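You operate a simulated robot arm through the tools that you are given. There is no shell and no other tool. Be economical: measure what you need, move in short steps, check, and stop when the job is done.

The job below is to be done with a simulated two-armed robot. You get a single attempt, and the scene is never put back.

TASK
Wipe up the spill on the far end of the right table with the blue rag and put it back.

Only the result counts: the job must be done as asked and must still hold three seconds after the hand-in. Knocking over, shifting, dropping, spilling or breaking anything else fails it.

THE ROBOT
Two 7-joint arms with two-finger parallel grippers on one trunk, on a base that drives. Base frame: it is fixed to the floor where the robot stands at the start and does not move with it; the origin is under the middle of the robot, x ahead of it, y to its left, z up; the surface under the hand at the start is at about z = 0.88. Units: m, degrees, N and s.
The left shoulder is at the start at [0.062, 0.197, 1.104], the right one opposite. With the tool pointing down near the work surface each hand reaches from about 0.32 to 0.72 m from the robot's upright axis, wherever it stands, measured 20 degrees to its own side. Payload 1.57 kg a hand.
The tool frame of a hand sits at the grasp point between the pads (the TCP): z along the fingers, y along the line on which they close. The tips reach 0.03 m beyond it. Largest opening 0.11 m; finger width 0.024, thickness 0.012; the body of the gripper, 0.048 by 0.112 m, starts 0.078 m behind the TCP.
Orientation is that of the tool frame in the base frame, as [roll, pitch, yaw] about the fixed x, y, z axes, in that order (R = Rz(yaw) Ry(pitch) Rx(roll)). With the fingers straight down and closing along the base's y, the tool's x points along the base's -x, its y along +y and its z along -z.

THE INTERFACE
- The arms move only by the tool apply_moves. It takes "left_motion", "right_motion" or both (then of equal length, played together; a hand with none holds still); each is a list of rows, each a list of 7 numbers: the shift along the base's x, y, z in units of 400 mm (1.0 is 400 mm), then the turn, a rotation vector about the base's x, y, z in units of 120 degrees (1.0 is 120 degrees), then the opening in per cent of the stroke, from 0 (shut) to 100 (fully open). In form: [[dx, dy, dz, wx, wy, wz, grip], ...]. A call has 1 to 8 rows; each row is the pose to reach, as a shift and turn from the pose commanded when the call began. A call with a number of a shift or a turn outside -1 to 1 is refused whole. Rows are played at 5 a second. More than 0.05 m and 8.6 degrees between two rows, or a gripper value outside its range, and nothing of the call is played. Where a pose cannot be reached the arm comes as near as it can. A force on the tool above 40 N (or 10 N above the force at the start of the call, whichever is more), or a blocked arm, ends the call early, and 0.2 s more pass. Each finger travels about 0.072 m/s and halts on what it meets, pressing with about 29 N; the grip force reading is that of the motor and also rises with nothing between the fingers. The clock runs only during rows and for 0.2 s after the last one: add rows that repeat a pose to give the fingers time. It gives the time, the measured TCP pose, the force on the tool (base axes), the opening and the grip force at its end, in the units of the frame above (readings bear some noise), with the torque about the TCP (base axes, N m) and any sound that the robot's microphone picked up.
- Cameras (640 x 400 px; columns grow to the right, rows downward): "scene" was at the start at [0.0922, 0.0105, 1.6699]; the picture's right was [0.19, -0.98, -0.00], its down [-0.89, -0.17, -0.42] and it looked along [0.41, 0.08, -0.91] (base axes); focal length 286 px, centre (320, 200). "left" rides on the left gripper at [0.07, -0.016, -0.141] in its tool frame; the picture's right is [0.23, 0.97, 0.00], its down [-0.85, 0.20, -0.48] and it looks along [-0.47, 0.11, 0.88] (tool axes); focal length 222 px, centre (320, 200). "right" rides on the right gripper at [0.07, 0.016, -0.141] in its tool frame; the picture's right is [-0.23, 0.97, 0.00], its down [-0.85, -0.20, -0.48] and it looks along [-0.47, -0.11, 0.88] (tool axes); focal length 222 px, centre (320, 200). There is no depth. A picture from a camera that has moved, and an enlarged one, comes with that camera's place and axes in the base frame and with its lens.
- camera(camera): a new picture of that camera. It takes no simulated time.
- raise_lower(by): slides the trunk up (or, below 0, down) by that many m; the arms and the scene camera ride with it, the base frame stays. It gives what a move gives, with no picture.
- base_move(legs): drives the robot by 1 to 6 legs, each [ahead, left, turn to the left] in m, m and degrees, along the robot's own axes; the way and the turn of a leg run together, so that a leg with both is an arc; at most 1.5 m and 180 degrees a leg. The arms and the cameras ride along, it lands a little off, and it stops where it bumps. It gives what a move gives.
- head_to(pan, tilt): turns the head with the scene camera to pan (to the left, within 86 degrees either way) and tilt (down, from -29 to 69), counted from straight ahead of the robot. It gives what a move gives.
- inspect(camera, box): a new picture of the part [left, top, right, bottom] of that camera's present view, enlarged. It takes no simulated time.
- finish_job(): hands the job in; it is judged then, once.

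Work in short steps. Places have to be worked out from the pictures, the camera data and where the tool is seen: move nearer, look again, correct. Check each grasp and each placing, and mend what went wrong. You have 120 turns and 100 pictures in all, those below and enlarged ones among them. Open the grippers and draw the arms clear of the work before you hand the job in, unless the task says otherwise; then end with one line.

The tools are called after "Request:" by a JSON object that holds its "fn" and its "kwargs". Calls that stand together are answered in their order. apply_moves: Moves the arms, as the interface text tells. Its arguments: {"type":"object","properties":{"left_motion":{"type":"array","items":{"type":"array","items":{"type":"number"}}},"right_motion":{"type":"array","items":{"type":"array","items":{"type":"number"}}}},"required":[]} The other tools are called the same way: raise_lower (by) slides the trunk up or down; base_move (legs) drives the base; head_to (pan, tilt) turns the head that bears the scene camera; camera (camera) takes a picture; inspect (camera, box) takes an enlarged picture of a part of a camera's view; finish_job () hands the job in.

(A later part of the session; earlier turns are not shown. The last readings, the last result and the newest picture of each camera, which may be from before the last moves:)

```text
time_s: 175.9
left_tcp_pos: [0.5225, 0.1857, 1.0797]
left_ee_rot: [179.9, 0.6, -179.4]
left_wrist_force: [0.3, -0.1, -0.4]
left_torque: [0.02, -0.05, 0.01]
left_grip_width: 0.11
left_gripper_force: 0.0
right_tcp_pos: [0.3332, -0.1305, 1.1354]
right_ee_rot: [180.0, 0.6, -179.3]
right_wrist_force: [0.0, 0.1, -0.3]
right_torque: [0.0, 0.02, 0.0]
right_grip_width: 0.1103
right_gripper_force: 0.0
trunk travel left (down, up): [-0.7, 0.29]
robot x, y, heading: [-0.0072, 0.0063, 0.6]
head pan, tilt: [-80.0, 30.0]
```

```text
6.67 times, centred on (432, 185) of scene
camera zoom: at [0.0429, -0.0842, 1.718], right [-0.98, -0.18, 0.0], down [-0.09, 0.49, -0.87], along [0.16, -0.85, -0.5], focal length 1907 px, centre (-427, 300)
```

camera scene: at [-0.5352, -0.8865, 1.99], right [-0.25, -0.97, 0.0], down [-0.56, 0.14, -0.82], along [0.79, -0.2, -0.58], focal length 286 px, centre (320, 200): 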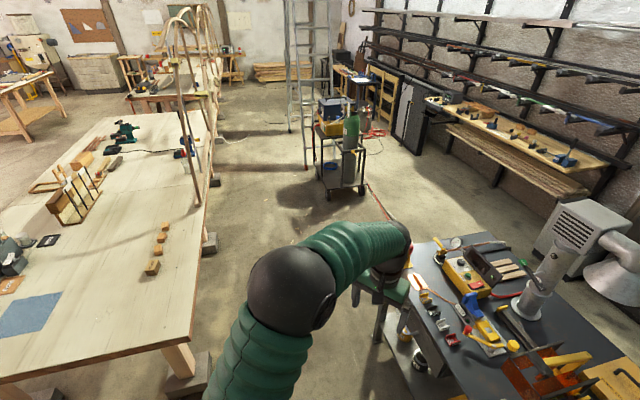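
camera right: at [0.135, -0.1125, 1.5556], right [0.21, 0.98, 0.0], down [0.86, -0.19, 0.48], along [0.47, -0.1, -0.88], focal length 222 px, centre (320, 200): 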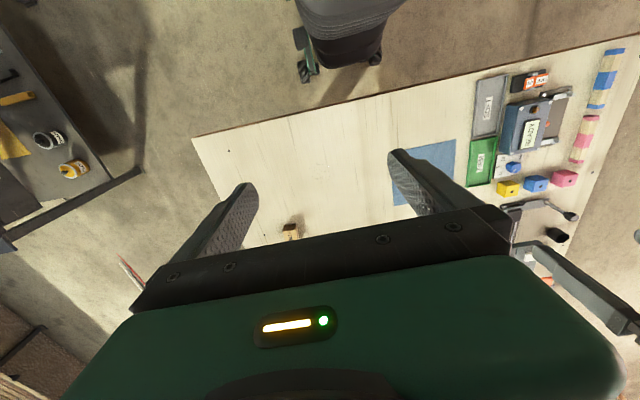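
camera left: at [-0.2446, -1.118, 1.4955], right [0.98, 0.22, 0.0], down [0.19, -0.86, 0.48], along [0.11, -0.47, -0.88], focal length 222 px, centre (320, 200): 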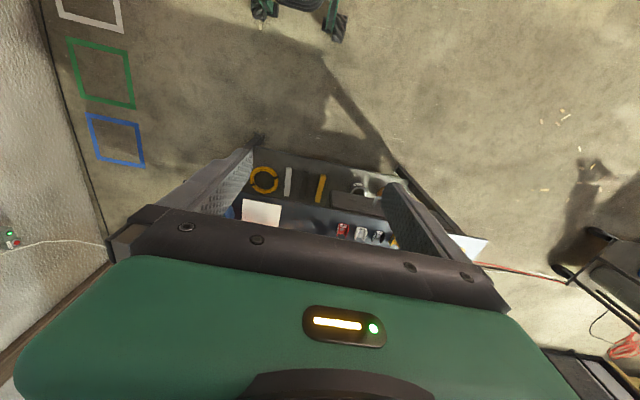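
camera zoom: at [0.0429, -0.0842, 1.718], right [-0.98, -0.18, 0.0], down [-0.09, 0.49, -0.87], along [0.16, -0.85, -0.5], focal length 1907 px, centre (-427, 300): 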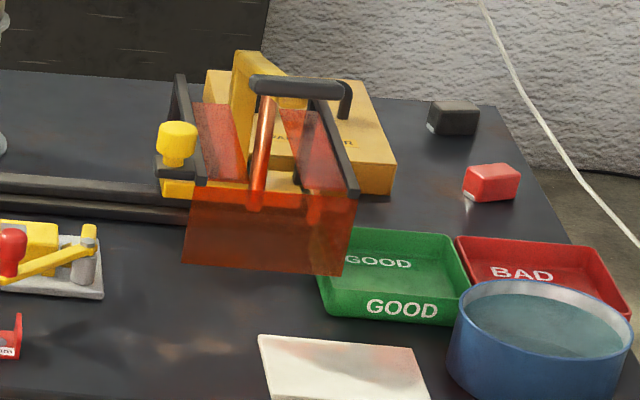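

Dark table definitely clean. I check the back bench and the far-left tables with zooms: back off, turn left 90°.

Request:
{"fn": "raise_lower", "kwargs": {"by": 0.28}}

Request:
{"fn": "base_move", "kwargs": {"legs": [[-0.35, 0, 0], [0, 0, 90]]}}

Request:
{"fn": "head_to", "kwargs": {"pan": 55, "tilt": 40}}

Request:
{"fn": "camera", "kwargs": {"camera": "scene"}}

Request:
{"fn": "head_to", "kwargs": {"pan": 0, "tilt": 10}}

Request:
{"fn": "inspect", "kwargs": {"camera": "scene", "box": [160, 180, 320, 280]}}

```text
time_s: 178.7
left_tcp_pos: [0.5226, 0.1858, 1.3595]
left_ee_rot: [-180.0, 0.6, -179.4]
left_wrist_force: [1.3, 0.0, 0.5]
left_torque: [0.01, 0.01, 0.0]
left_grip_width: 0.1101
left_gripper_force: 0.0
right_tcp_pos: [0.3333, -0.1305, 1.4166]
right_ee_rot: [180.0, 0.5, -179.4]
right_wrist_force: [0.4, 0.1, -0.9]
right_torque: [0.01, 0.0, 0.01]
right_grip_width: 0.1098
right_gripper_force: 0.0
trunk travel left (down, up): [-0.98, 0.01]
robot x, y, heading: [-0.0048, 0.0101, 1.0]
head pan, tilt: [-80.0, 30.0]
```

```text
time_s: 184.9
left_tcp_pos: [-0.5517, 0.5253, 1.3598]
left_ee_rot: [179.9, 0.6, -88.1]
left_wrist_force: [0.2, -0.1, 0.2]
left_torque: [0.03, 0.0, 0.0]
left_grip_width: 0.1101
left_gripper_force: 0.1
right_tcp_pos: [-0.231, 0.3434, 1.4163]
right_ee_rot: [-180.0, 0.6, -87.9]
right_wrist_force: [-0.7, 0.4, -0.4]
right_torque: [-0.01, -0.02, -0.03]
right_grip_width: 0.1102
right_gripper_force: 0.0
trunk travel left (down, up): [-0.98, 0.01]
robot x, y, heading: [-0.3601, -0.0007, 92.1]
head pan, tilt: [-80.0, 30.0]
```

```text
time_s: 187.0
left_tcp_pos: [-0.5525, 0.5236, 1.3597]
left_ee_rot: [-180.0, 0.7, -88.1]
left_wrist_force: [0.2, 0.9, 0.5]
left_torque: [0.0, -0.01, 0.0]
left_grip_width: 0.1101
left_gripper_force: 0.1
right_tcp_pos: [-0.2313, 0.3434, 1.4166]
right_ee_rot: [-179.9, 0.5, -88.0]
right_wrist_force: [-0.6, 0.7, 0.1]
right_torque: [-0.02, -0.01, 0.0]
right_grip_width: 0.1099
right_gripper_force: 0.0
trunk travel left (down, up): [-0.98, 0.01]
robot x, y, heading: [-0.3577, -0.0013, 92.1]
head pan, tilt: [55.0, 40.0]
```

```text
32 pictures are left
camera scene: at [-0.432, 0.0789, 1.9826], right [0.55, 0.84, 0.0], down [0.54, -0.35, -0.77], along [-0.64, 0.42, -0.64], focal length 286 px, centre (320, 200)
```

scene: 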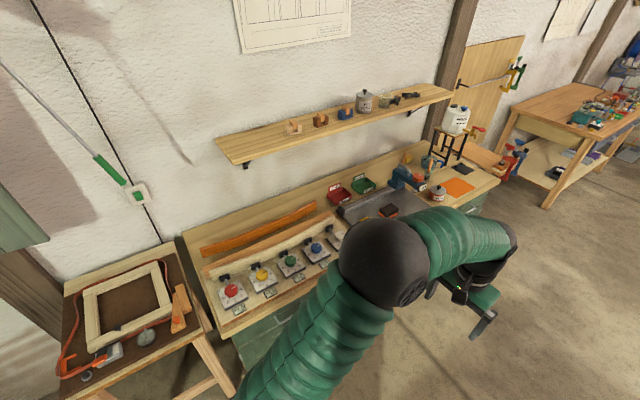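

```text
time_s: 188.3
left_tcp_pos: [-0.5522, 0.5235, 1.3603]
left_ee_rot: [180.0, 0.7, -88.1]
left_wrist_force: [-0.1, 1.3, 0.0]
left_torque: [0.02, 0.01, 0.0]
left_grip_width: 0.11
left_gripper_force: 0.0
right_tcp_pos: [-0.2303, 0.3424, 1.4166]
right_ee_rot: [-180.0, 0.7, -88.0]
right_wrist_force: [-0.7, -0.2, 0.7]
right_torque: [-0.01, -0.03, -0.03]
right_grip_width: 0.11
right_gripper_force: 0.1
trunk travel left (down, up): [-0.98, 0.01]
robot x, y, heading: [-0.361, -0.0017, 92.0]
head pan, tilt: [0.0, 10.0]
```

```text
4.00 times, centred on (240, 230) of scene
camera zoom: at [-0.3638, 0.1251, 2.0302], right [1.0, 0.03, 0.0], down [0.01, -0.18, -0.98], along [-0.03, 0.98, -0.18], focal length 1144 px, centre (640, 80)
```

zoom: 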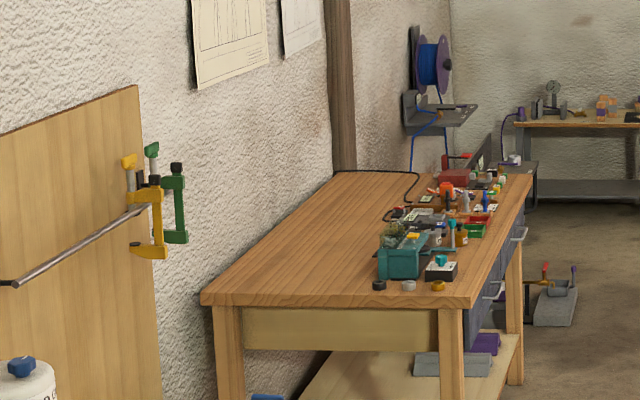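

Nothing here. The near-end specks suggest spills are rendered very faintly, so I'll scan the far end of the long bench close up: drive the left aisle and face the bench at x≈3.3.

Request:
{"fn": "base_move", "kwargs": {"legs": [[1.45, 0, 0], [0, 0, -92], [1.5, 0, 0], [1.5, 0, 0], [0.65, 0, 0], [0, 0, -88]]}}

Request:
{"fn": "head_to", "kwargs": {"pan": 0, "tilt": 38}}

Request:
{"fn": "camera", "kwargs": {"camera": "scene"}}

```text
time_s: 220.2
left_tcp_pos: [3.4236, 0.8709, 1.3608]
left_ee_rot: [179.9, 0.6, 93.1]
left_wrist_force: [-0.8, 0.0, -0.1]
left_torque: [0.04, 0.01, -0.01]
left_grip_width: 0.1101
left_gripper_force: 0.0
right_tcp_pos: [3.0996, 1.0468, 1.4167]
right_ee_rot: [180.0, 0.7, 93.0]
right_wrist_force: [0.8, 0.3, -1.0]
right_torque: [-0.03, -0.04, 0.02]
right_grip_width: 0.1101
right_gripper_force: 0.1
trunk travel left (down, up): [-0.98, 0.01]
robot x, y, heading: [3.2191, 1.394, -87.1]
head pan, tilt: [0.0, 10.0]
```

```text
time_s: 221.1
left_tcp_pos: [3.4226, 0.8737, 1.3619]
left_ee_rot: [180.0, 0.7, 93.1]
left_wrist_force: [-0.5, -0.5, 0.3]
left_torque: [-0.02, -0.02, 0.02]
left_grip_width: 0.1103
left_gripper_force: 0.1
right_tcp_pos: [3.098, 1.0488, 1.4173]
right_ee_rot: [-179.9, 0.7, 93.0]
right_wrist_force: [-0.4, -0.7, 0.3]
right_torque: [-0.02, 0.0, 0.03]
right_grip_width: 0.11
right_gripper_force: 0.0
trunk travel left (down, up): [-0.98, 0.01]
robot x, y, heading: [3.2178, 1.3904, -87.3]
head pan, tilt: [0.0, 38.0]
```

```text
30 pictures are left
camera scene: at [3.2261, 1.2706, 1.9856], right [-1.0, -0.05, 0.0], down [-0.03, 0.62, -0.79], along [0.04, -0.79, -0.62], focal length 286 px, centre (320, 200)
```

scene: 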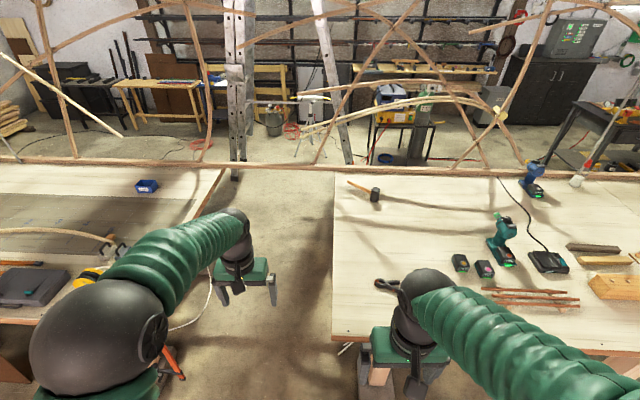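

Bench 1's far end is at x≈3.15. I zoom into its surface.

Request:
{"fn": "inspect", "kwargs": {"camera": "scene", "box": [328, 168, 456, 248]}}

Request:
{"fn": "inspect", "kwargs": {"camera": "scene", "box": [328, 240, 456, 320]}}

```text
5.00 times, centred on (392, 208) of scene
camera zoom: at [3.2261, 1.2706, 1.9856], right [-1.0, -0.05, 0.0], down [-0.03, 0.62, -0.79], along [0.04, -0.79, -0.62], focal length 1430 px, centre (-40, 160)
```

zoom: 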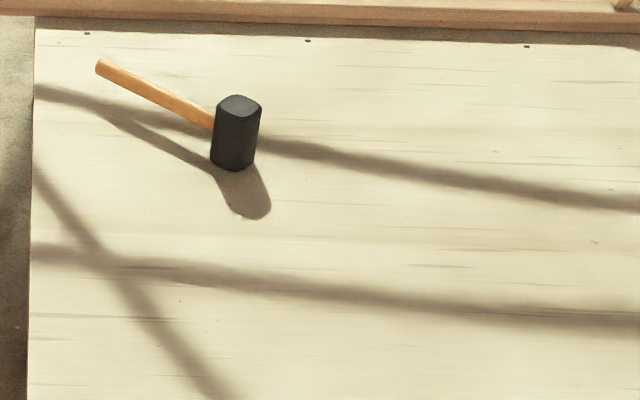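

```text
5.00 times, centred on (392, 280) of scene
camera zoom: at [3.2261, 1.2706, 1.9856], right [-1.0, -0.05, 0.0], down [-0.03, 0.62, -0.79], along [0.04, -0.79, -0.62], focal length 1430 px, centre (-40, -200)
```

zoom: 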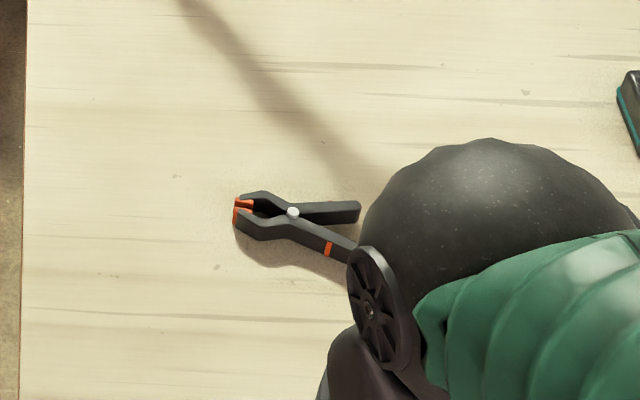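

Clean too. I scan the second bench's far end: strafe to x≈5.3.

Request:
{"fn": "base_move", "kwargs": {"legs": [[0, 1.2, 0], [0, 0.95, 0]]}}

Request:
{"fn": "head_to", "kwargs": {"pan": 8, "tilt": 36}}

Request:
{"fn": "camera", "kwargs": {"camera": "scene"}}

```text
time_s: 231.7
left_tcp_pos: [5.5502, 0.9747, 1.3613]
left_ee_rot: [180.0, 0.8, 92.9]
left_wrist_force: [0.6, -0.1, -0.1]
left_torque: [-0.02, 0.02, 0.01]
left_grip_width: 0.1099
left_gripper_force: 0.0
right_tcp_pos: [5.2254, 1.15, 1.4168]
right_ee_rot: [179.9, 0.8, 92.9]
right_wrist_force: [0.2, 0.2, -0.1]
right_torque: [0.02, 0.01, 0.0]
right_grip_width: 0.1099
right_gripper_force: 0.0
trunk travel left (down, up): [-0.98, 0.01]
robot x, y, heading: [5.3474, 1.496, -87.0]
head pan, tilt: [0.0, 38.0]
```

```text
time_s: 232.4
left_tcp_pos: [5.553, 0.9755, 1.3608]
left_ee_rot: [-180.0, 0.7, 92.9]
left_wrist_force: [0.3, 0.0, -0.8]
left_torque: [-0.04, 0.03, 0.0]
left_grip_width: 0.1097
left_gripper_force: 0.0
right_tcp_pos: [5.2295, 1.1521, 1.4171]
right_ee_rot: [-179.9, 0.7, 92.9]
right_wrist_force: [-0.3, -0.1, -0.7]
right_torque: [-0.04, 0.01, 0.03]
right_grip_width: 0.11
right_gripper_force: 0.0
trunk travel left (down, up): [-0.98, 0.01]
robot x, y, heading: [5.3507, 1.4965, -86.9]
head pan, tilt: [8.0, 36.0]
```

```text
27 pictures are left
camera scene: at [5.3715, 1.3735, 1.9885], right [-0.98, -0.19, 0.0], down [-0.11, 0.58, -0.81], along [0.15, -0.79, -0.59], focal length 286 px, centre (320, 200)
```

scene: 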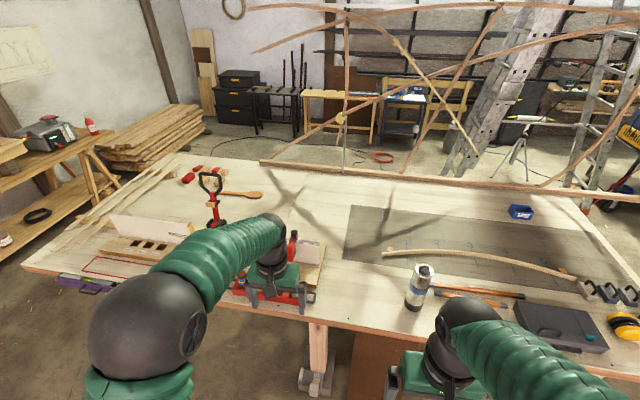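

Request:
{"fn": "inspect", "kwargs": {"camera": "scene", "box": [150, 140, 358, 270]}}

Request:
{"fn": "inspect", "kwargs": {"camera": "scene", "box": [340, 160, 500, 260]}}

```text
3.08 times, centred on (254, 205) of scene
camera zoom: at [5.3715, 1.3735, 1.9885], right [-0.98, -0.19, 0.0], down [-0.11, 0.58, -0.81], along [0.15, -0.79, -0.59], focal length 880 px, centre (523, 185)
```

zoom: 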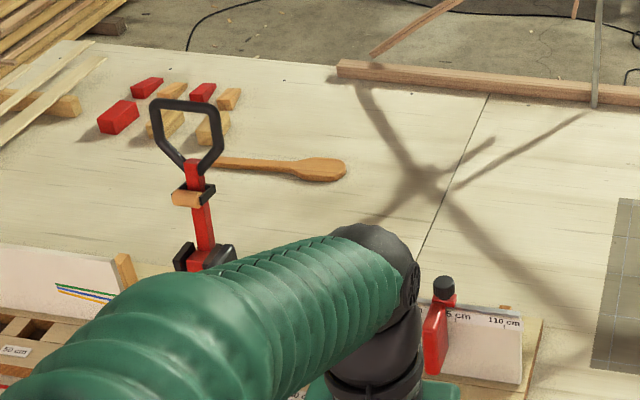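

```text
4.00 times, centred on (420, 210) of scene
camera zoom: at [5.3715, 1.3735, 1.9885], right [-0.98, -0.19, 0.0], down [-0.11, 0.58, -0.81], along [0.15, -0.79, -0.59], focal length 1144 px, centre (-80, 160)
```

zoom: 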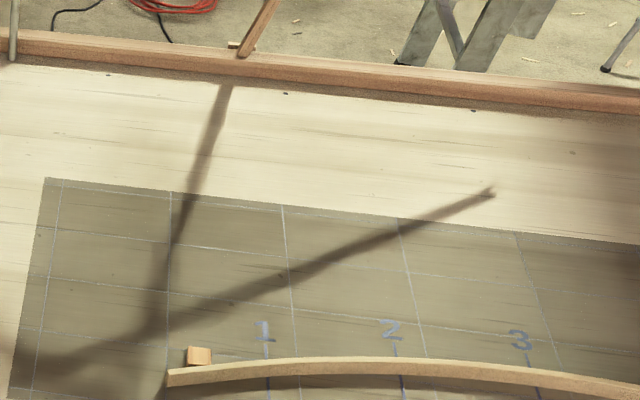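

Second bench is clean too. The speck patch on the near bench is the only thing like a spill; I drive back there.

Request:
{"fn": "base_move", "kwargs": {"legs": [[0, 0, -3], [0, -1.5, 0], [0, -1.5, 0], [0, -1.5, 0], [0, -1.3, 0]]}}

```text
time_s: 260.3
left_tcp_pos: [-0.2463, 1.0469, 1.361]
left_ee_rot: [180.0, 0.8, 89.5]
left_wrist_force: [-0.1, 0.3, 0.7]
left_torque: [0.0, -0.02, -0.02]
left_grip_width: 0.1098
left_gripper_force: 0.1
right_tcp_pos: [-0.5597, 1.2427, 1.4173]
right_ee_rot: [179.9, 0.8, 89.4]
right_wrist_force: [-0.5, 0.4, 0.2]
right_torque: [-0.02, -0.01, 0.02]
right_grip_width: 0.1102
right_gripper_force: 0.0
trunk travel left (down, up): [-0.98, 0.01]
robot x, y, heading: [-0.4197, 1.5733, -90.8]
head pan, tilt: [8.0, 36.0]
```

I go to (−0.4,0), face the bench and zoom its middle region for other faint spots.

Request:
{"fn": "base_move", "kwargs": {"legs": [[1.4, 0, 0], [0.17, 0, 0], [0, 0, 90.8], [0.4, 0, 0]]}}

Request:
{"fn": "head_to", "kwargs": {"pan": -8, "tilt": 40}}

Request:
{"fn": "inspect", "kwargs": {"camera": "scene", "box": [220, 90, 380, 190]}}

Request:
{"fn": "inspect", "kwargs": {"camera": "scene", "box": [240, 170, 400, 270]}}

```text
time_s: 274.3
left_tcp_pos: [0.4676, 0.1717, 1.3634]
left_ee_rot: [179.9, 1.0, 180.0]
left_wrist_force: [0.4, -0.5, 0.4]
left_torque: [0.02, -0.01, 0.03]
left_grip_width: 0.11
left_gripper_force: 0.0
right_tcp_pos: [0.276, -0.1429, 1.4193]
right_ee_rot: [180.0, 1.0, -180.0]
right_wrist_force: [0.5, 0.4, 0.1]
right_torque: [0.0, -0.02, 0.0]
right_grip_width: 0.1099
right_gripper_force: 0.2
trunk travel left (down, up): [-0.98, 0.01]
robot x, y, heading: [-0.0525, -0.0011, 0.2]
head pan, tilt: [8.0, 36.0]
```

```text
time_s: 275.1
left_tcp_pos: [0.4694, 0.171, 1.3636]
left_ee_rot: [179.9, 0.9, -180.0]
left_wrist_force: [-0.2, 1.0, 0.3]
left_torque: [0.03, -0.02, 0.0]
left_grip_width: 0.1097
left_gripper_force: 0.0
right_tcp_pos: [0.2776, -0.1434, 1.4186]
right_ee_rot: [179.9, 1.0, -179.9]
right_wrist_force: [-0.3, 0.0, 0.3]
right_torque: [-0.02, 0.0, 0.03]
right_grip_width: 0.1101
right_gripper_force: 0.1
trunk travel left (down, up): [-0.98, 0.01]
robot x, y, heading: [-0.0534, -0.0026, 0.2]
head pan, tilt: [-8.0, 40.0]
```

```text
4.00 times, centred on (300, 140) of scene
camera zoom: at [0.0609, -0.0161, 1.9827], right [-0.14, -0.99, 0.0], down [-0.64, 0.09, -0.77], along [0.76, -0.11, -0.64], focal length 1144 px, centre (400, 440)
```

zoom: 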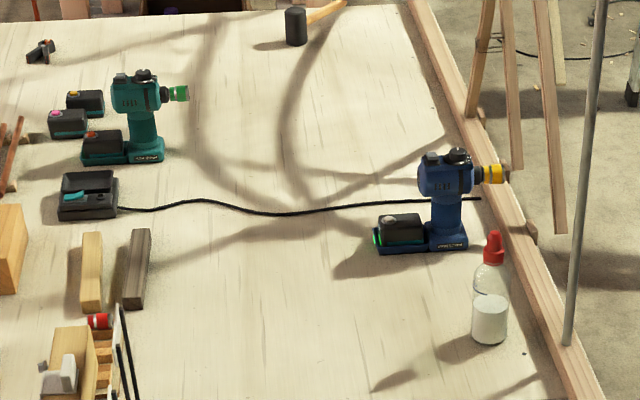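

```text
4.00 times, centred on (320, 220) of scene
camera zoom: at [0.0609, -0.0161, 1.9827], right [-0.14, -0.99, 0.0], down [-0.64, 0.09, -0.77], along [0.76, -0.11, -0.64], focal length 1144 px, centre (320, 120)
```

zoom: 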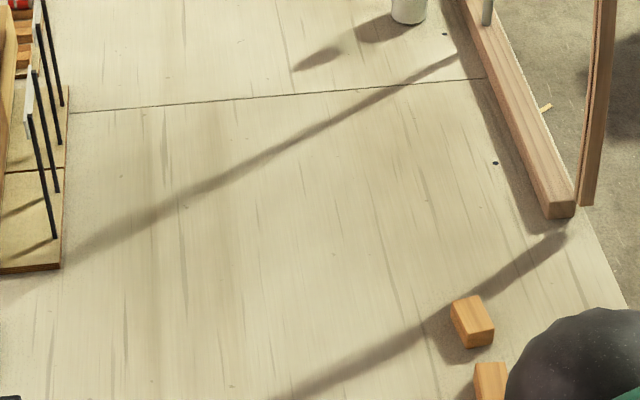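

No other spot. Rag spans x 0.37–0.57, y 0.05–0.255; patch at ≈(0.39,-0.165). I lower the trunk and move the left arm clear to the left/up while the right hand comes over the rag's right part.

Request:
{"fn": "raise_lower", "kwargs": {"by": -0.28}}

Request:
{"fn": "apply_moves", "kwargs": {"left_motion": [[-0.05, 0.08, 0.05, 0, 0, 0, 100], [-0.1, 0.16, 0.1, 0, 0, 0, 100], [-0.15, 0.24, 0.15, 0, 0, 0, 100], [-0.2, 0.32, 0.2, 0, 0, 0, 100], [-0.25, 0.4, 0.25, 0, 0, 0, 100], [-0.3, 0.48, 0.3, 0, 0, 0, 100], [-0.35, 0.56, 0.35, 0, 0, 0, 100]]}}

Request:
{"fn": "apply_moves", "kwargs": {"right_motion": [[0.07, 0.08, 0, 0, 0, 0, 60], [0.14, 0.16, 0, 0, 0, 0, 60], [0.21, 0.24, 0, 0, 0, 0, 60], [0.28, 0.32, 0, 0, 0, 0, 60], [0.35, 0.4, 0, 0, 0, 0, 60], [0.42, 0.48, 0, 0, 0, 0, 60], [0.48, 0.56, 0, 0, 0, 0, 60]]}}

Request:
{"fn": "camera", "kwargs": {"camera": "right"}}

```text
time_s: 277.9
left_tcp_pos: [0.4708, 0.1722, 1.0811]
left_ee_rot: [179.8, 0.7, 180.0]
left_wrist_force: [0.4, -0.1, -1.5]
left_torque: [-0.01, -0.01, -0.03]
left_grip_width: 0.1101
left_gripper_force: 0.0
right_tcp_pos: [0.2802, -0.1429, 1.1375]
right_ee_rot: [-179.9, 1.0, -179.9]
right_wrist_force: [-0.3, 0.6, 0.0]
right_torque: [0.01, 0.0, -0.03]
right_grip_width: 0.1098
right_gripper_force: 0.1
trunk travel left (down, up): [-0.7, 0.29]
robot x, y, heading: [-0.0504, -0.0043, 0.3]
head pan, tilt: [-8.0, 40.0]
```

```text
time_s: 279.5
left_tcp_pos: [0.3297, 0.3976, 1.2233]
left_ee_rot: [179.9, 0.9, -180.0]
left_wrist_force: [0.2, 0.2, 0.7]
left_torque: [0.0, -0.02, -0.01]
left_grip_width: 0.1099
left_gripper_force: 0.1
right_tcp_pos: [0.2784, -0.1411, 1.139]
right_ee_rot: [-179.9, 0.9, -179.9]
right_wrist_force: [-0.4, -0.3, -0.1]
right_torque: [0.03, -0.08, 0.0]
right_grip_width: 0.1097
right_gripper_force: 0.2
trunk travel left (down, up): [-0.7, 0.29]
robot x, y, heading: [-0.0555, -0.0025, 0.1]
head pan, tilt: [-8.0, 40.0]
```

```text
time_s: 281.1
left_tcp_pos: [0.3333, 0.3969, 1.2219]
left_ee_rot: [-179.9, 0.6, 179.9]
left_wrist_force: [-0.5, 0.2, -0.1]
left_torque: [0.0, 0.01, 0.01]
left_grip_width: 0.11
left_gripper_force: 0.0
right_tcp_pos: [0.4715, 0.086, 1.1364]
right_ee_rot: [-179.8, 0.8, -180.0]
right_wrist_force: [0.1, 0.6, -0.1]
right_torque: [-0.02, -0.02, 0.01]
right_grip_width: 0.0659
right_gripper_force: 0.0
trunk travel left (down, up): [-0.7, 0.29]
robot x, y, heading: [-0.0561, -0.0033, 0.1]
head pan, tilt: [-8.0, 40.0]
```

```text
22 pictures are left
camera right: at [0.4011, 0.1036, 1.2767], right [0.23, 0.97, 0.0], down [0.85, -0.2, 0.49], along [0.48, -0.11, -0.87], focal length 222 px, centre (320, 200)
```

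right: 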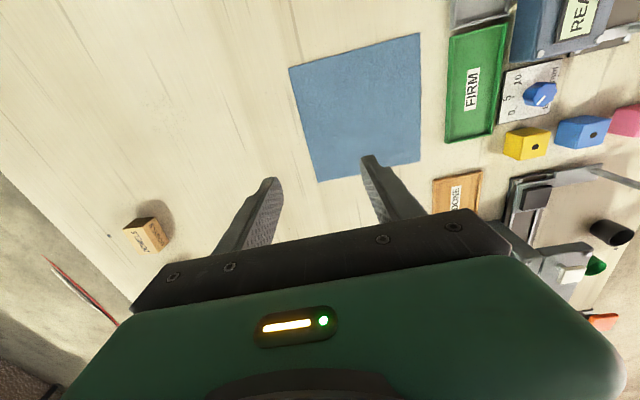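

The rag centre is ≈(0.48,0.16). I move over the centre and descend toward TCP z≈0.925.

Request:
{"fn": "apply_moves", "kwargs": {"right_motion": [[0.01, 0.09, -0.05, 0, 0, 0, 60], [0.02, 0.185, -0.12, 0, 0, 0, 60], [0.02, 0.185, -0.24, 0, 0, 0, 60], [0.02, 0.185, -0.36, 0, 0, 0, 60], [0.02, 0.185, -0.45, 0, 0, 0, 60], [0.02, 0.185, -0.52, 0, 0, 0, 60]]}}

Request:
{"fn": "camera", "kwargs": {"camera": "right"}}

```text
time_s: 282.7
left_tcp_pos: [0.3296, 0.3943, 1.22]
left_ee_rot: [-180.0, 0.9, -180.0]
left_wrist_force: [-0.5, 0.0, 1.2]
left_torque: [0.01, -0.03, -0.02]
left_grip_width: 0.11
left_gripper_force: 0.0
right_tcp_pos: [0.5142, 0.1165, 0.9408]
right_ee_rot: [179.1, 2.0, 174.7]
right_wrist_force: [0.0, -0.4, 0.2]
right_torque: [0.0, -0.04, 0.0]
right_grip_width: 0.0661
right_gripper_force: 0.0
trunk travel left (down, up): [-0.7, 0.29]
robot x, y, heading: [-0.0534, -0.0041, 0.1]
head pan, tilt: [-8.0, 40.0]
stopped in row 6 (right hand): the arm was blocked; the commanded pose is now the measured one
```

```text
21 pictures are left
camera right: at [0.4421, 0.1364, 1.0806], right [0.32, 0.95, 0.02], down [0.82, -0.28, 0.5], along [0.49, -0.14, -0.86], focal length 222 px, centre (320, 200)
```

right: 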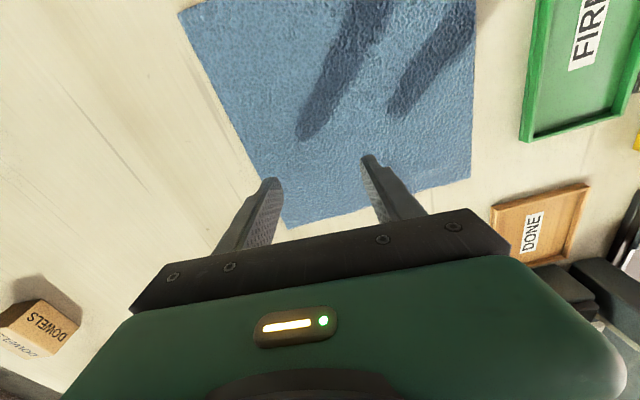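

The right arm is at its limit this far left. I raise it, then shift the base 0.2 m left so both rag and patch lie within the right arm's reach.

Request:
{"fn": "apply_moves", "kwargs": {"right_motion": [[-0.03, -0.05, 0.1, 0, 0, 0, 60], [-0.08, -0.1, 0.2, 0, 0, 0.02, 60], [-0.1, -0.15, 0.3, 0, 0, 0.045, 60]]}}

Request:
{"fn": "base_move", "kwargs": {"legs": [[0.03, 0.2, 0]]}}

```text
time_s: 283.5
left_tcp_pos: [0.3287, 0.3944, 1.223]
left_ee_rot: [179.9, 0.9, 180.0]
left_wrist_force: [0.2, 0.3, 0.5]
left_torque: [0.02, 0.02, 0.0]
left_grip_width: 0.1101
left_gripper_force: 0.0
right_tcp_pos: [0.4707, 0.0566, 1.0638]
right_ee_rot: [179.3, 1.9, -179.3]
right_wrist_force: [0.9, -0.1, -0.2]
right_torque: [-0.03, 0.0, -0.04]
right_grip_width: 0.066
right_gripper_force: 0.2
trunk travel left (down, up): [-0.7, 0.29]
robot x, y, heading: [-0.051, -0.0023, -0.0]
head pan, tilt: [-8.0, 40.0]
```

```text
time_s: 285.2
left_tcp_pos: [0.3584, 0.5957, 1.225]
left_ee_rot: [179.7, 0.8, -179.9]
left_wrist_force: [-0.2, 0.0, 0.4]
left_torque: [0.01, 0.01, -0.01]
left_grip_width: 0.1097
left_gripper_force: 0.0
right_tcp_pos: [0.4996, 0.2571, 1.0644]
right_ee_rot: [179.0, 1.9, -179.4]
right_wrist_force: [-1.4, 0.1, -0.8]
right_torque: [-0.03, 0.02, -0.02]
right_grip_width: 0.066
right_gripper_force: 0.0
trunk travel left (down, up): [-0.7, 0.29]
robot x, y, heading: [-0.0239, 0.2006, 0.2]
head pan, tilt: [-8.0, 40.0]
```

Now I centre over the rag (0.48,0.155), level the tool and descend to near contact.

Request:
{"fn": "apply_moves", "kwargs": {"right_motion": [[-0.02, -0.09, -0.04, 0, 0.008, 0, 60], [-0.04, -0.18, -0.1, 0, 0.016, 0, 60], [-0.05, -0.255, -0.17, 0, 0.016, 0, 60], [-0.05, -0.255, -0.25, 0, 0.016, 0, 60], [-0.05, -0.255, -0.32, 0, 0.016, 0, 60], [-0.05, -0.255, -0.365, 0, 0.016, 0, 60], [-0.05, -0.255, -0.365, 0, 0.016, 0, 60]]}}

Request:
{"fn": "camera", "kwargs": {"camera": "right"}}

```text
time_s: 286.8
left_tcp_pos: [0.357, 0.5975, 1.2244]
left_ee_rot: [179.8, 0.8, -179.9]
left_wrist_force: [1.1, 0.4, 0.0]
left_torque: [0.0, 0.02, -0.01]
left_grip_width: 0.11
left_gripper_force: 0.0
right_tcp_pos: [0.479, 0.1581, 0.9199]
right_ee_rot: [179.0, 0.0, -179.3]
right_wrist_force: [-1.1, -0.7, -0.7]
right_torque: [-0.01, 0.0, 0.01]
right_grip_width: 0.0661
right_gripper_force: 0.1
trunk travel left (down, up): [-0.7, 0.29]
robot x, y, heading: [-0.0241, 0.1952, 0.1]
head pan, tilt: [-8.0, 40.0]
```

```text
20 pictures are left
camera right: at [0.4104, 0.1708, 1.0604], right [0.22, 0.98, 0.01], down [0.86, -0.2, 0.48], along [0.47, -0.09, -0.88], focal length 222 px, centre (320, 200)
```

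right: 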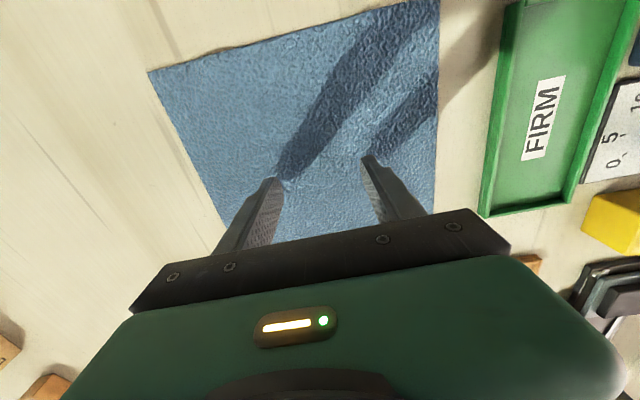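

Tips are ~1 cm above the rag. I lower 1.2 cm in small steps to light contact, reading the force.

Request:
{"fn": "apply_moves", "kwargs": {"right_motion": [[0, 0, -0.01, 0, 0, 0, 60], [0, 0, -0.018, 0, 0, 0, 60], [0, 0, -0.024, 0, 0, 0, 60], [0, 0, -0.03, 0, 0, 0, 60], [0, 0, -0.03, 0, 0, 0, 60]]}}

```text
time_s: 287.9
left_tcp_pos: [0.3548, 0.6006, 1.2258]
left_ee_rot: [-179.9, 1.0, -180.0]
left_wrist_force: [0.8, -0.5, 0.0]
left_torque: [0.01, 0.02, 0.04]
left_grip_width: 0.1099
left_gripper_force: 0.1
right_tcp_pos: [0.4821, 0.1596, 0.9123]
right_ee_rot: [179.1, 0.6, -179.4]
right_wrist_force: [-6.9, -0.5, 28.6]
right_torque: [-1.13, 0.42, -0.27]
right_grip_width: 0.0651
right_gripper_force: 0.1
trunk travel left (down, up): [-0.7, 0.29]
robot x, y, heading: [-0.021, 0.2038, -0.1]
head pan, tilt: [-8.0, 40.0]
stopped in row 5 (right hand): the force on the tool passed its limit at 42 N (the readings are from after the stop); the commanded pose is now the measured one
```

Contact at TCP z≈0.912. I ease up 2 mm and close the fingers to gather the cloth, then lift 6 cm.

Request:
{"fn": "apply_moves", "kwargs": {"right_motion": [[0, 0, 0.004, 0, 0, 0, 40], [0, 0, 0.004, 0, 0, 0, 20], [0, 0, 0.004, 0, 0, 0, 0], [0, 0, 0.004, 0, 0, 0, 0], [0, 0, 0.004, 0, 0, 0, 0], [0, 0, 0.004, 0, 0, 0, 0]]}}

Request:
{"fn": "apply_moves", "kwargs": {"right_motion": [[0, 0, 0.05, 0, 0, 0, 0], [0, 0, 0.1, 0, 0, 0, 0], [0, 0, 0.15, 0, 0, 0, 0]]}}

Request:
{"fn": "camera", "kwargs": {"camera": "right"}}

```text
time_s: 289.3
left_tcp_pos: [0.3571, 0.5986, 1.2259]
left_ee_rot: [179.9, 1.1, -179.9]
left_wrist_force: [0.3, 0.2, 0.5]
left_torque: [-0.03, -0.03, -0.01]
left_grip_width: 0.1097
left_gripper_force: 0.0
right_tcp_pos: [0.4801, 0.1599, 0.9103]
right_ee_rot: [179.1, 0.6, -179.4]
right_wrist_force: [2.0, -3.1, 18.4]
right_torque: [-0.23, 0.05, 0.04]
right_grip_width: 0.0001
right_gripper_force: 21.1
trunk travel left (down, up): [-0.7, 0.29]
robot x, y, heading: [-0.0208, 0.2055, 0.2]
head pan, tilt: [-8.0, 40.0]
```

```text
time_s: 290.1
left_tcp_pos: [0.3576, 0.5995, 1.2234]
left_ee_rot: [179.9, 1.0, -179.9]
left_wrist_force: [-0.1, -0.1, 0.5]
left_torque: [-0.02, -0.01, 0.0]
left_grip_width: 0.1098
left_gripper_force: 0.1
right_tcp_pos: [0.4824, 0.1594, 0.9708]
right_ee_rot: [179.1, 0.4, -179.4]
right_wrist_force: [-0.2, 0.4, 0.6]
right_torque: [-0.01, 0.01, -0.01]
right_grip_width: 0.0
right_gripper_force: 21.3
trunk travel left (down, up): [-0.7, 0.29]
robot x, y, heading: [-0.0251, 0.2016, 0.1]
head pan, tilt: [-8.0, 40.0]
```

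```text
19 pictures are left
camera right: at [0.4122, 0.1732, 1.1132], right [0.22, 0.98, 0.02], down [0.85, -0.2, 0.48], along [0.47, -0.09, -0.88], focal length 222 px, centre (320, 200)
```

right: 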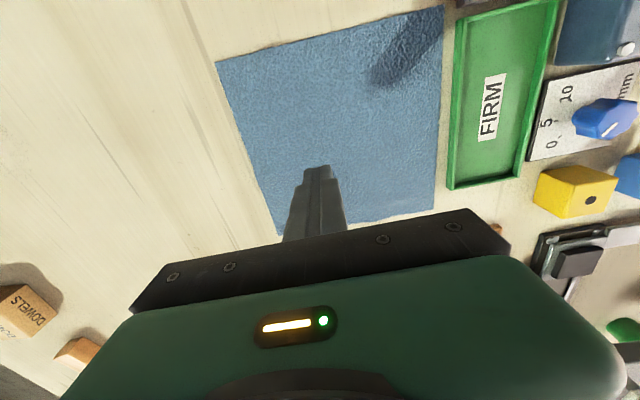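

The stiff rag wasn't picked up (fingers shut fully). I'll test pressing it with spread fingers and dragging it 3 cm toward −y.

Request:
{"fn": "apply_moves", "kwargs": {"right_motion": [[0, 0, -0.04, 0, 0, 0, 20], [0, 0, -0.08, 0, 0, 0, 40], [0, 0, -0.12, 0, 0, 0, 50], [0, 0, -0.14, 0, 0, 0, 50], [0, 0, -0.15, 0, 0, 0, 50], [0, 0, -0.155, 0, 0, 0, 50]]}}

```text
time_s: 291.5
left_tcp_pos: [0.3551, 0.5995, 1.2244]
left_ee_rot: [179.9, 1.0, -180.0]
left_wrist_force: [0.8, -0.4, -0.1]
left_torque: [0.01, 0.01, 0.01]
left_grip_width: 0.11
left_gripper_force: 0.2
right_tcp_pos: [0.4819, 0.1605, 0.9106]
right_ee_rot: [179.1, 0.8, -179.4]
right_wrist_force: [2.2, -0.6, 27.6]
right_torque: [-1.05, 0.1, 0.08]
right_grip_width: 0.0551
right_gripper_force: 0.1
trunk travel left (down, up): [-0.7, 0.29]
robot x, y, heading: [-0.0235, 0.2014, 0.4]
head pan, tilt: [-8.0, 40.0]
```

Only the −y finger bears; I level the roll by −0.9° about x and drag 3 cm toward −y.

Request:
{"fn": "apply_moves", "kwargs": {"right_motion": [[0, 0, 0, -0.008, 0, 0, 50], [0, -0.025, 0, -0.008, 0, 0, 50], [0, -0.05, 0, -0.008, 0, 0, 50], [0, -0.075, 0, -0.008, 0, 0, 50]]}}

Request:
{"fn": "camera", "kwargs": {"camera": "right"}}

```text
time_s: 292.5
left_tcp_pos: [0.355, 0.6001, 1.2252]
left_ee_rot: [-180.0, 1.1, -179.9]
left_wrist_force: [0.5, -0.1, -0.2]
left_torque: [0.01, 0.01, 0.02]
left_grip_width: 0.1098
left_gripper_force: 0.0
right_tcp_pos: [0.4799, 0.1289, 0.9103]
right_ee_rot: [-179.9, 0.6, -179.5]
right_wrist_force: [-0.8, 8.1, 32.1]
right_torque: [0.54, 0.27, -0.07]
right_grip_width: 0.0555
right_gripper_force: 0.1
trunk travel left (down, up): [-0.7, 0.29]
robot x, y, heading: [-0.0248, 0.2007, 0.1]
head pan, tilt: [-8.0, 40.0]
```

```text
18 pictures are left
camera right: at [0.41, 0.1454, 1.0519], right [0.22, 0.98, 0.0], down [0.85, -0.19, 0.49], along [0.48, -0.1, -0.87], focal length 222 px, centre (320, 200)
```

right: 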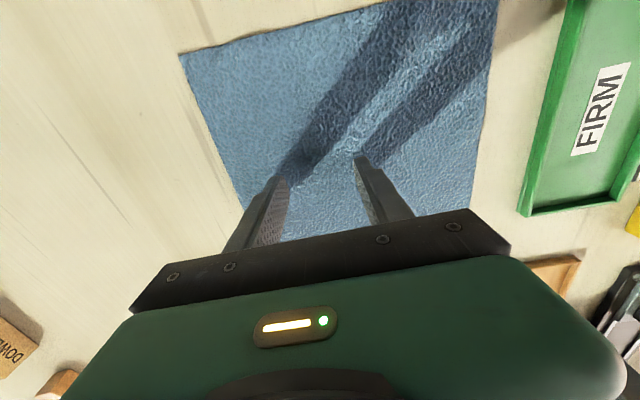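

Rag did not move (fingers slipped, μ≈0.25). I lift, step off the rag toward −y and probe the bare table to learn the rag's thickness.

Request:
{"fn": "apply_moves", "kwargs": {"right_motion": [[0, 0, 0.03, 0, 0, 0, 30], [0, -0.1, 0.05, 0, 0, 0, 0], [0, -0.2, 0.05, 0, 0, 0, 0], [0, -0.3, 0.04, 0, 0, 0, 0], [0, -0.3, 0.02, 0, 0, 0, 0], [0, -0.3, 0.01, 0, 0, 0, 0], [0, -0.3, 0.005, 0, 0, 0, 0]]}}

Request:
{"fn": "apply_moves", "kwargs": {"right_motion": [[0, 0, -0.0025, 0, 0, 0, 0], [0, 0, -0.005, 0, 0, 0, 0], [0, 0, -0.0075, 0, 0, 0, 0], [0, 0, -0.01, 0, 0, 0, 0]]}}

Request:
{"fn": "inspect", "kwargs": {"camera": "right", "box": [220, 40, 500, 215]}}

```text
time_s: 294.1
left_tcp_pos: [0.3569, 0.5984, 1.2248]
left_ee_rot: [179.9, 0.8, -179.8]
left_wrist_force: [-0.3, 0.1, -0.2]
left_torque: [-0.02, 0.03, 0.0]
left_grip_width: 0.1101
left_gripper_force: 0.1
right_tcp_pos: [0.4834, 0.01, 0.9104]
right_ee_rot: [-179.9, 0.4, -179.5]
right_wrist_force: [0.0, -0.3, 1.0]
right_torque: [0.0, -0.02, -0.02]
right_grip_width: 0.0003
right_gripper_force: 21.9
trunk travel left (down, up): [-0.7, 0.29]
robot x, y, heading: [-0.0208, 0.2019, 0.2]
head pan, tilt: [-8.0, 40.0]
```

```text
time_s: 295.1
left_tcp_pos: [0.3548, 0.6003, 1.2252]
left_ee_rot: [179.9, 1.2, -179.8]
left_wrist_force: [-0.7, 0.3, 0.1]
left_torque: [0.0, -0.01, 0.0]
left_grip_width: 0.1101
left_gripper_force: 0.0
right_tcp_pos: [0.4814, 0.0091, 0.9094]
right_ee_rot: [-179.8, 0.9, -179.3]
right_wrist_force: [1.5, -2.4, 35.2]
right_torque: [-0.03, 0.31, 0.11]
right_grip_width: 0.0
right_gripper_force: 21.0
trunk travel left (down, up): [-0.7, 0.29]
robot x, y, heading: [-0.025, 0.2022, -0.0]
head pan, tilt: [-8.0, 40.0]
```

```text
2.29 times, centred on (360, 128) of right
camera zoom: at [0.4106, 0.0256, 1.0507], right [0.22, 0.98, 0.0], down [0.85, -0.19, 0.49], along [0.48, -0.11, -0.87], focal length 508 px, centre (229, 366)
```

zoom: 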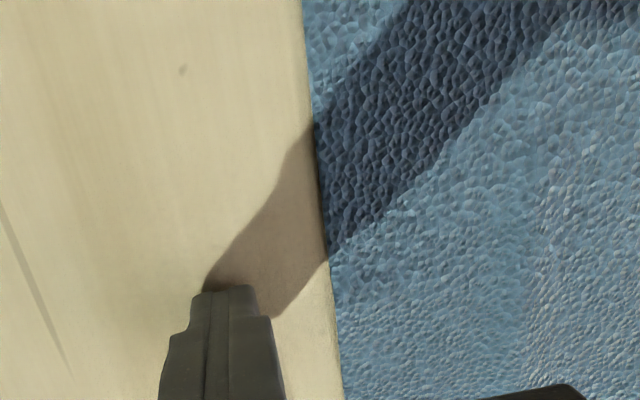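

The blue square is a zero-thickness mat of this station, not a rag. So rag and spill must be elsewhere; I raise the arm and zoom in on the pair of tables (grey and teal) at the far left wall.

Request:
{"fn": "apply_moves", "kwargs": {"right_motion": [[0, -0.05, 0.1, 0, 0, 0, 30], [0, -0.1, 0.2, 0, 0, 0, 60], [-0.05, -0.15, 0.3, 0, 0, 0, 100], [-0.15, -0.2, 0.4, 0, 0, 0, 100], [-0.25, -0.22, 0.5, 0, 0, 0, 100]]}}

Request:
{"fn": "raise_lower", "kwargs": {"by": 0.28}}

Request:
{"fn": "head_to", "kwargs": {"pan": 86, "tilt": 10}}

Request:
{"fn": "inspect", "kwargs": {"camera": "scene", "box": [230, 170, 390, 270]}}

```text
refused: row 4 steps farther than a row can; nothing moved
```

```text
time_s: 298.0
left_tcp_pos: [0.3577, 0.5993, 1.5047]
left_ee_rot: [179.9, 1.0, -179.9]
left_wrist_force: [0.4, -0.2, -0.3]
left_torque: [0.0, 0.0, -0.02]
left_grip_width: 0.1101
left_gripper_force: 0.1
right_tcp_pos: [0.4812, 0.0087, 1.1857]
right_ee_rot: [-179.9, 0.4, -179.4]
right_wrist_force: [0.2, 0.0, 0.3]
right_torque: [0.03, 0.0, 0.01]
right_grip_width: 0.0
right_gripper_force: 21.6
trunk travel left (down, up): [-0.98, 0.01]
robot x, y, heading: [-0.0241, 0.2005, 0.1]
head pan, tilt: [-8.0, 40.0]
```

```text
time_s: 299.7
left_tcp_pos: [0.3581, 0.5993, 1.5037]
left_ee_rot: [179.9, 0.9, -179.8]
left_wrist_force: [0.7, 1.0, -1.1]
left_torque: [-0.01, -0.02, 0.0]
left_grip_width: 0.11
left_gripper_force: 0.0
right_tcp_pos: [0.4819, 0.0081, 1.1857]
right_ee_rot: [-179.9, 0.4, -179.3]
right_wrist_force: [-1.4, 0.0, 0.4]
right_torque: [0.02, 0.0, 0.01]
right_grip_width: 0.0
right_gripper_force: 20.8
trunk travel left (down, up): [-0.98, 0.01]
robot x, y, heading: [-0.0248, 0.2, 0.4]
head pan, tilt: [85.9, 10.0]
```

```text
4.00 times, centred on (310, 220) of scene
camera zoom: at [0.0166, 0.2941, 2.0302], right [1.0, -0.07, 0.0], down [-0.01, -0.17, -0.98], along [0.07, 0.98, -0.17], focal length 1144 px, centre (360, 120)
```

zoom: 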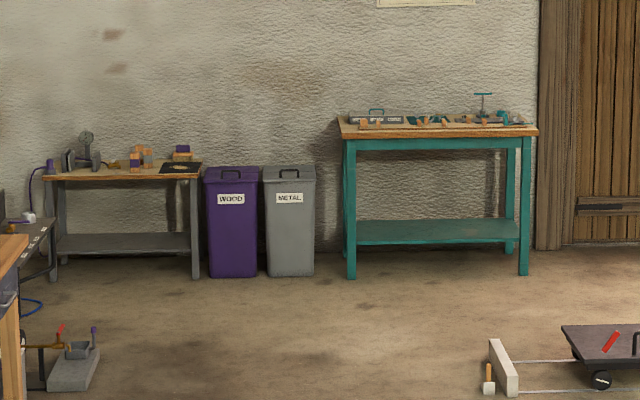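

No blue rag there. I'll check the remaining right-hand corner tables (wooden and blue ones) from the aisle near x≈4.3.

Request:
{"fn": "base_move", "kwargs": {"legs": [[-0.35, 0, 0], [0, 1.35, 0], [1.5, 0, 0], [1.5, 0, 0], [1.5, 0, 0]]}}

Request:
{"fn": "head_to", "kwargs": {"pan": -60, "tilt": 20}}

Request:
{"fn": "camera", "kwargs": {"camera": "scene"}}

```text
time_s: 329.0
left_tcp_pos: [4.4313, 1.9155, 1.5052]
left_ee_rot: [179.9, 1.0, -179.1]
left_wrist_force: [0.3, -0.4, -0.5]
left_torque: [-0.01, 0.0, 0.0]
left_grip_width: 0.1101
left_gripper_force: 0.0
right_tcp_pos: [4.5624, 1.328, 1.186]
right_ee_rot: [180.0, 0.5, -178.9]
right_wrist_force: [-0.4, 0.3, -0.1]
right_torque: [-0.07, -0.01, 0.02]
right_grip_width: 0.0003
right_gripper_force: 21.2
trunk travel left (down, up): [-0.98, 0.01]
robot x, y, heading: [4.0538, 1.5135, 0.6]
head pan, tilt: [85.9, 10.0]
```

```text
time_s: 331.3
left_tcp_pos: [4.4319, 1.9164, 1.5052]
left_ee_rot: [179.8, 1.1, -179.2]
left_wrist_force: [0.4, 0.5, 0.3]
left_torque: [0.0, -0.04, -0.04]
left_grip_width: 0.1099
left_gripper_force: 0.0
right_tcp_pos: [4.5626, 1.327, 1.1879]
right_ee_rot: [-180.0, 0.5, -178.8]
right_wrist_force: [0.3, 0.2, 0.3]
right_torque: [0.02, 0.0, 0.02]
right_grip_width: 0.0001
right_gripper_force: 21.4
trunk travel left (down, up): [-0.98, 0.01]
robot x, y, heading: [4.0581, 1.5134, 0.4]
head pan, tilt: [-60.0, 20.0]
```

```text
15 pictures are left
camera scene: at [4.1371, 1.4343, 2.014], right [-0.86, -0.51, 0.0], down [-0.18, 0.29, -0.94], along [0.48, -0.81, -0.34], focal length 286 px, centre (320, 200)
```

scene: 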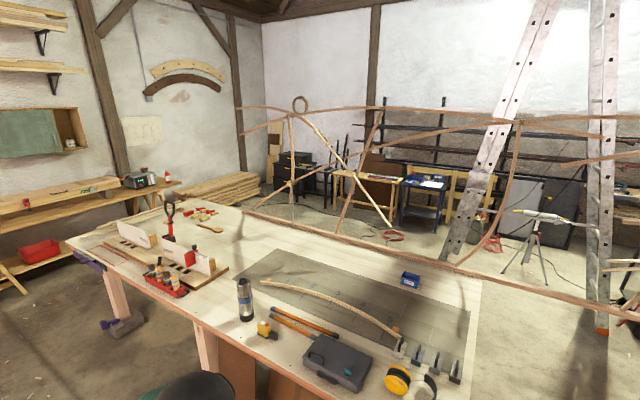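

Request:
{"fn": "inspect", "kwargs": {"camera": "scene", "box": [320, 150, 464, 240]}}

Request:
{"fn": "inspect", "kwargs": {"camera": "scene", "box": [395, 168, 459, 208]}}

```text
4.44 times, centred on (392, 195) of scene
camera zoom: at [4.1371, 1.4343, 2.014], right [-0.86, -0.51, 0.0], down [-0.18, 0.29, -0.94], along [0.48, -0.81, -0.34], focal length 1271 px, centre (0, 222)
```

zoom: 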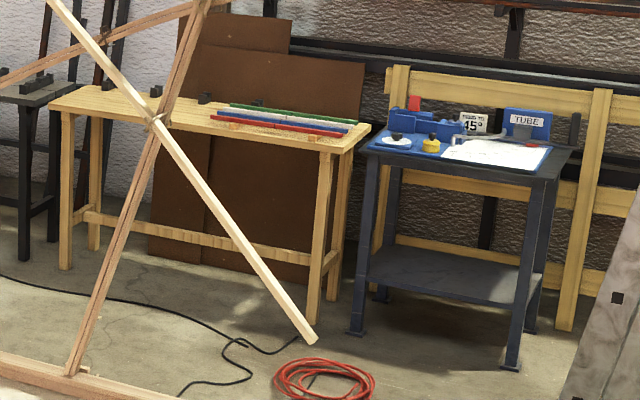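

```text
10.00 times, centred on (427, 188) of scene
camera zoom: at [4.1371, 1.4343, 2.014], right [-0.86, -0.51, 0.0], down [-0.18, 0.29, -0.94], along [0.48, -0.81, -0.34], focal length 2861 px, centre (-750, 320)
```

zoom: 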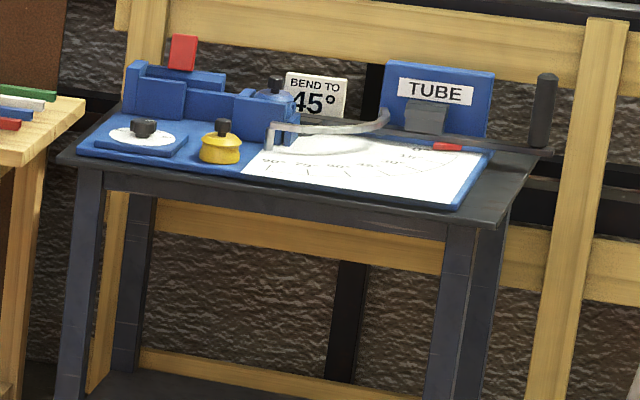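

That's a tube-bending station; no spill. My earlier pinch was tilted so only one finger touched, so I'll go back and retry gripping the blue cloth properly.

Request:
{"fn": "base_move", "kwargs": {"legs": [[-1.5, 0, 0], [-1.5, 0, 0], [-1.42, 0, 0], [0, -1.3, 0], [0.34, 0, 0]]}}

Request:
{"fn": "head_to", "kwargs": {"pan": 0, "tilt": 60}}

Request:
{"fn": "inspect", "kwargs": {"camera": "scene", "box": [200, 130, 440, 280]}}

```text
time_s: 360.2
left_tcp_pos: [0.3142, 0.8091, 1.506]
left_ee_rot: [179.9, 1.1, 176.4]
left_wrist_force: [0.1, 0.2, 0.3]
left_torque: [0.0, -0.03, 0.02]
left_grip_width: 0.1099
left_gripper_force: 0.0
right_tcp_pos: [0.3994, 0.2115, 1.1892]
right_ee_rot: [-179.9, 0.8, 176.8]
right_wrist_force: [0.5, 0.0, 0.0]
right_torque: [0.03, 0.0, 0.02]
right_grip_width: 0.0
right_gripper_force: 21.2
trunk travel left (down, up): [-0.98, 0.01]
robot x, y, heading: [-0.0834, 0.4329, -3.7]
head pan, tilt: [-60.0, 20.0]
```

```text
time_s: 361.5
left_tcp_pos: [0.3163, 0.8098, 1.5048]
left_ee_rot: [179.8, 0.9, 176.4]
left_wrist_force: [-0.8, 0.0, -0.2]
left_torque: [0.02, 0.0, 0.0]
left_grip_width: 0.1101
left_gripper_force: 0.1
right_tcp_pos: [0.403, 0.2108, 1.187]
right_ee_rot: [-179.9, 0.5, 176.9]
right_wrist_force: [-0.3, 0.1, 0.0]
right_torque: [-0.04, 0.0, -0.02]
right_grip_width: 0.0001
right_gripper_force: 21.4
trunk travel left (down, up): [-0.98, 0.01]
robot x, y, heading: [-0.0889, 0.4384, -3.8]
head pan, tilt: [0.0, 60.0]
```

```text
2.67 times, centred on (320, 205) of scene
camera zoom: at [0.0126, 0.4303, 1.9558], right [-0.06, -1.0, 0.0], down [-0.86, 0.06, -0.5], along [0.5, -0.03, -0.87], focal length 763 px, centre (320, 187)
```

zoom: 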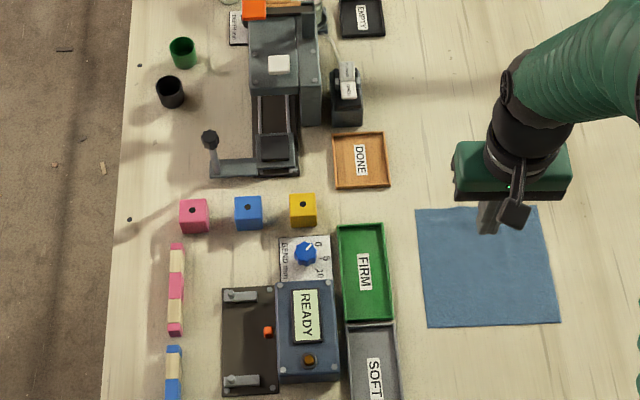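

Compared with before, the cloth's far-right corner shifted ~2.4 cm and turned ~4°, so it is a real movable cloth. I reposition the base to (−0.02,0.2), lower the trunk, and retry the pinch with level fingers.

Request:
{"fn": "base_move", "kwargs": {"legs": [[0.08, -0.235, 3.8]]}}

Request:
{"fn": "apply_moves", "kwargs": {"right_motion": [[0, 0, 0, 0, 0, 0, 50], [0, 0, 0, 0, 0, 0, 100], [0, 0, 0, 0, 0, 0, 100]]}}

Request:
{"fn": "raise_lower", "kwargs": {"by": -0.2}}

```text
time_s: 363.3
left_tcp_pos: [0.3609, 0.5999, 1.5054]
left_ee_rot: [180.0, 1.1, -179.8]
left_wrist_force: [0.2, 0.5, -0.2]
left_torque: [-0.02, 0.0, 0.0]
left_grip_width: 0.11
left_gripper_force: 0.1
right_tcp_pos: [0.4866, 0.0083, 1.1894]
right_ee_rot: [-179.8, 0.6, -179.4]
right_wrist_force: [0.6, 0.5, 0.4]
right_torque: [0.0, -0.02, -0.01]
right_grip_width: 0.0001
right_gripper_force: 21.3
trunk travel left (down, up): [-0.98, 0.01]
robot x, y, heading: [-0.0168, 0.2012, 0.2]
head pan, tilt: [0.0, 60.0]
```

```text
time_s: 364.1
left_tcp_pos: [0.3616, 0.5968, 1.5053]
left_ee_rot: [179.9, 1.1, -179.9]
left_wrist_force: [0.4, -0.2, -0.7]
left_torque: [0.03, 0.0, -0.01]
left_grip_width: 0.11
left_gripper_force: 0.1
right_tcp_pos: [0.4876, 0.0067, 1.1884]
right_ee_rot: [-179.9, 0.5, -179.4]
right_wrist_force: [0.7, 0.4, -0.1]
right_torque: [0.02, 0.02, 0.02]
right_grip_width: 0.1071
right_gripper_force: 0.0
trunk travel left (down, up): [-0.98, 0.01]
robot x, y, heading: [-0.0161, 0.1994, 0.1]
head pan, tilt: [0.0, 60.0]
```

```text
time_s: 366.3
left_tcp_pos: [0.3608, 0.5967, 1.3064]
left_ee_rot: [179.8, 1.1, -179.8]
left_wrist_force: [0.0, 0.2, -0.3]
left_torque: [0.02, -0.01, 0.03]
left_grip_width: 0.1102
left_gripper_force: 0.0
right_tcp_pos: [0.488, 0.0065, 0.9871]
right_ee_rot: [-179.9, 0.6, -179.4]
right_wrist_force: [0.3, 0.4, -0.1]
right_torque: [0.02, 0.02, 0.02]
right_grip_width: 0.1098
right_gripper_force: 0.1
trunk travel left (down, up): [-0.78, 0.21]
robot x, y, heading: [-0.0146, 0.2025, 0.2]
head pan, tilt: [0.0, 60.0]
```

I move over the cloth centre (0.48,0.147) with fingers wide open and descend to contact.

Request:
{"fn": "apply_moves", "kwargs": {"right_motion": [[-0.01, 0.1, 0, 0, 0.004, 0, 80], [-0.02, 0.2, 0, 0, 0.004, 0, 80], [-0.02, 0.3, 0, 0, 0.004, 0, 80], [-0.02, 0.35, -0.06, 0, 0.004, 0, 80], [-0.02, 0.35, -0.14, 0, 0.004, 0, 80], [-0.02, 0.35, -0.175, 0, 0.004, 0, 80], [-0.02, 0.35, -0.185, 0, 0.004, 0, 80], [-0.02, 0.35, -0.192, 0, 0.004, 0, 80]]}}

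```text
time_s: 368.1
left_tcp_pos: [0.3633, 0.5976, 1.3047]
left_ee_rot: [179.9, 1.2, -179.8]
left_wrist_force: [0.1, -0.5, -0.7]
left_torque: [0.0, 0.01, 0.0]
left_grip_width: 0.1102
left_gripper_force: 0.0
right_tcp_pos: [0.4797, 0.147, 0.9126]
right_ee_rot: [-180.0, 0.0, -179.3]
right_wrist_force: [0.4, 0.1, 0.0]
right_torque: [0.01, 0.0, -0.01]
right_grip_width: 0.088
right_gripper_force: 0.1
trunk travel left (down, up): [-0.78, 0.21]
robot x, y, heading: [-0.0153, 0.1997, 0.2]
head pan, tilt: [0.0, 60.0]
```

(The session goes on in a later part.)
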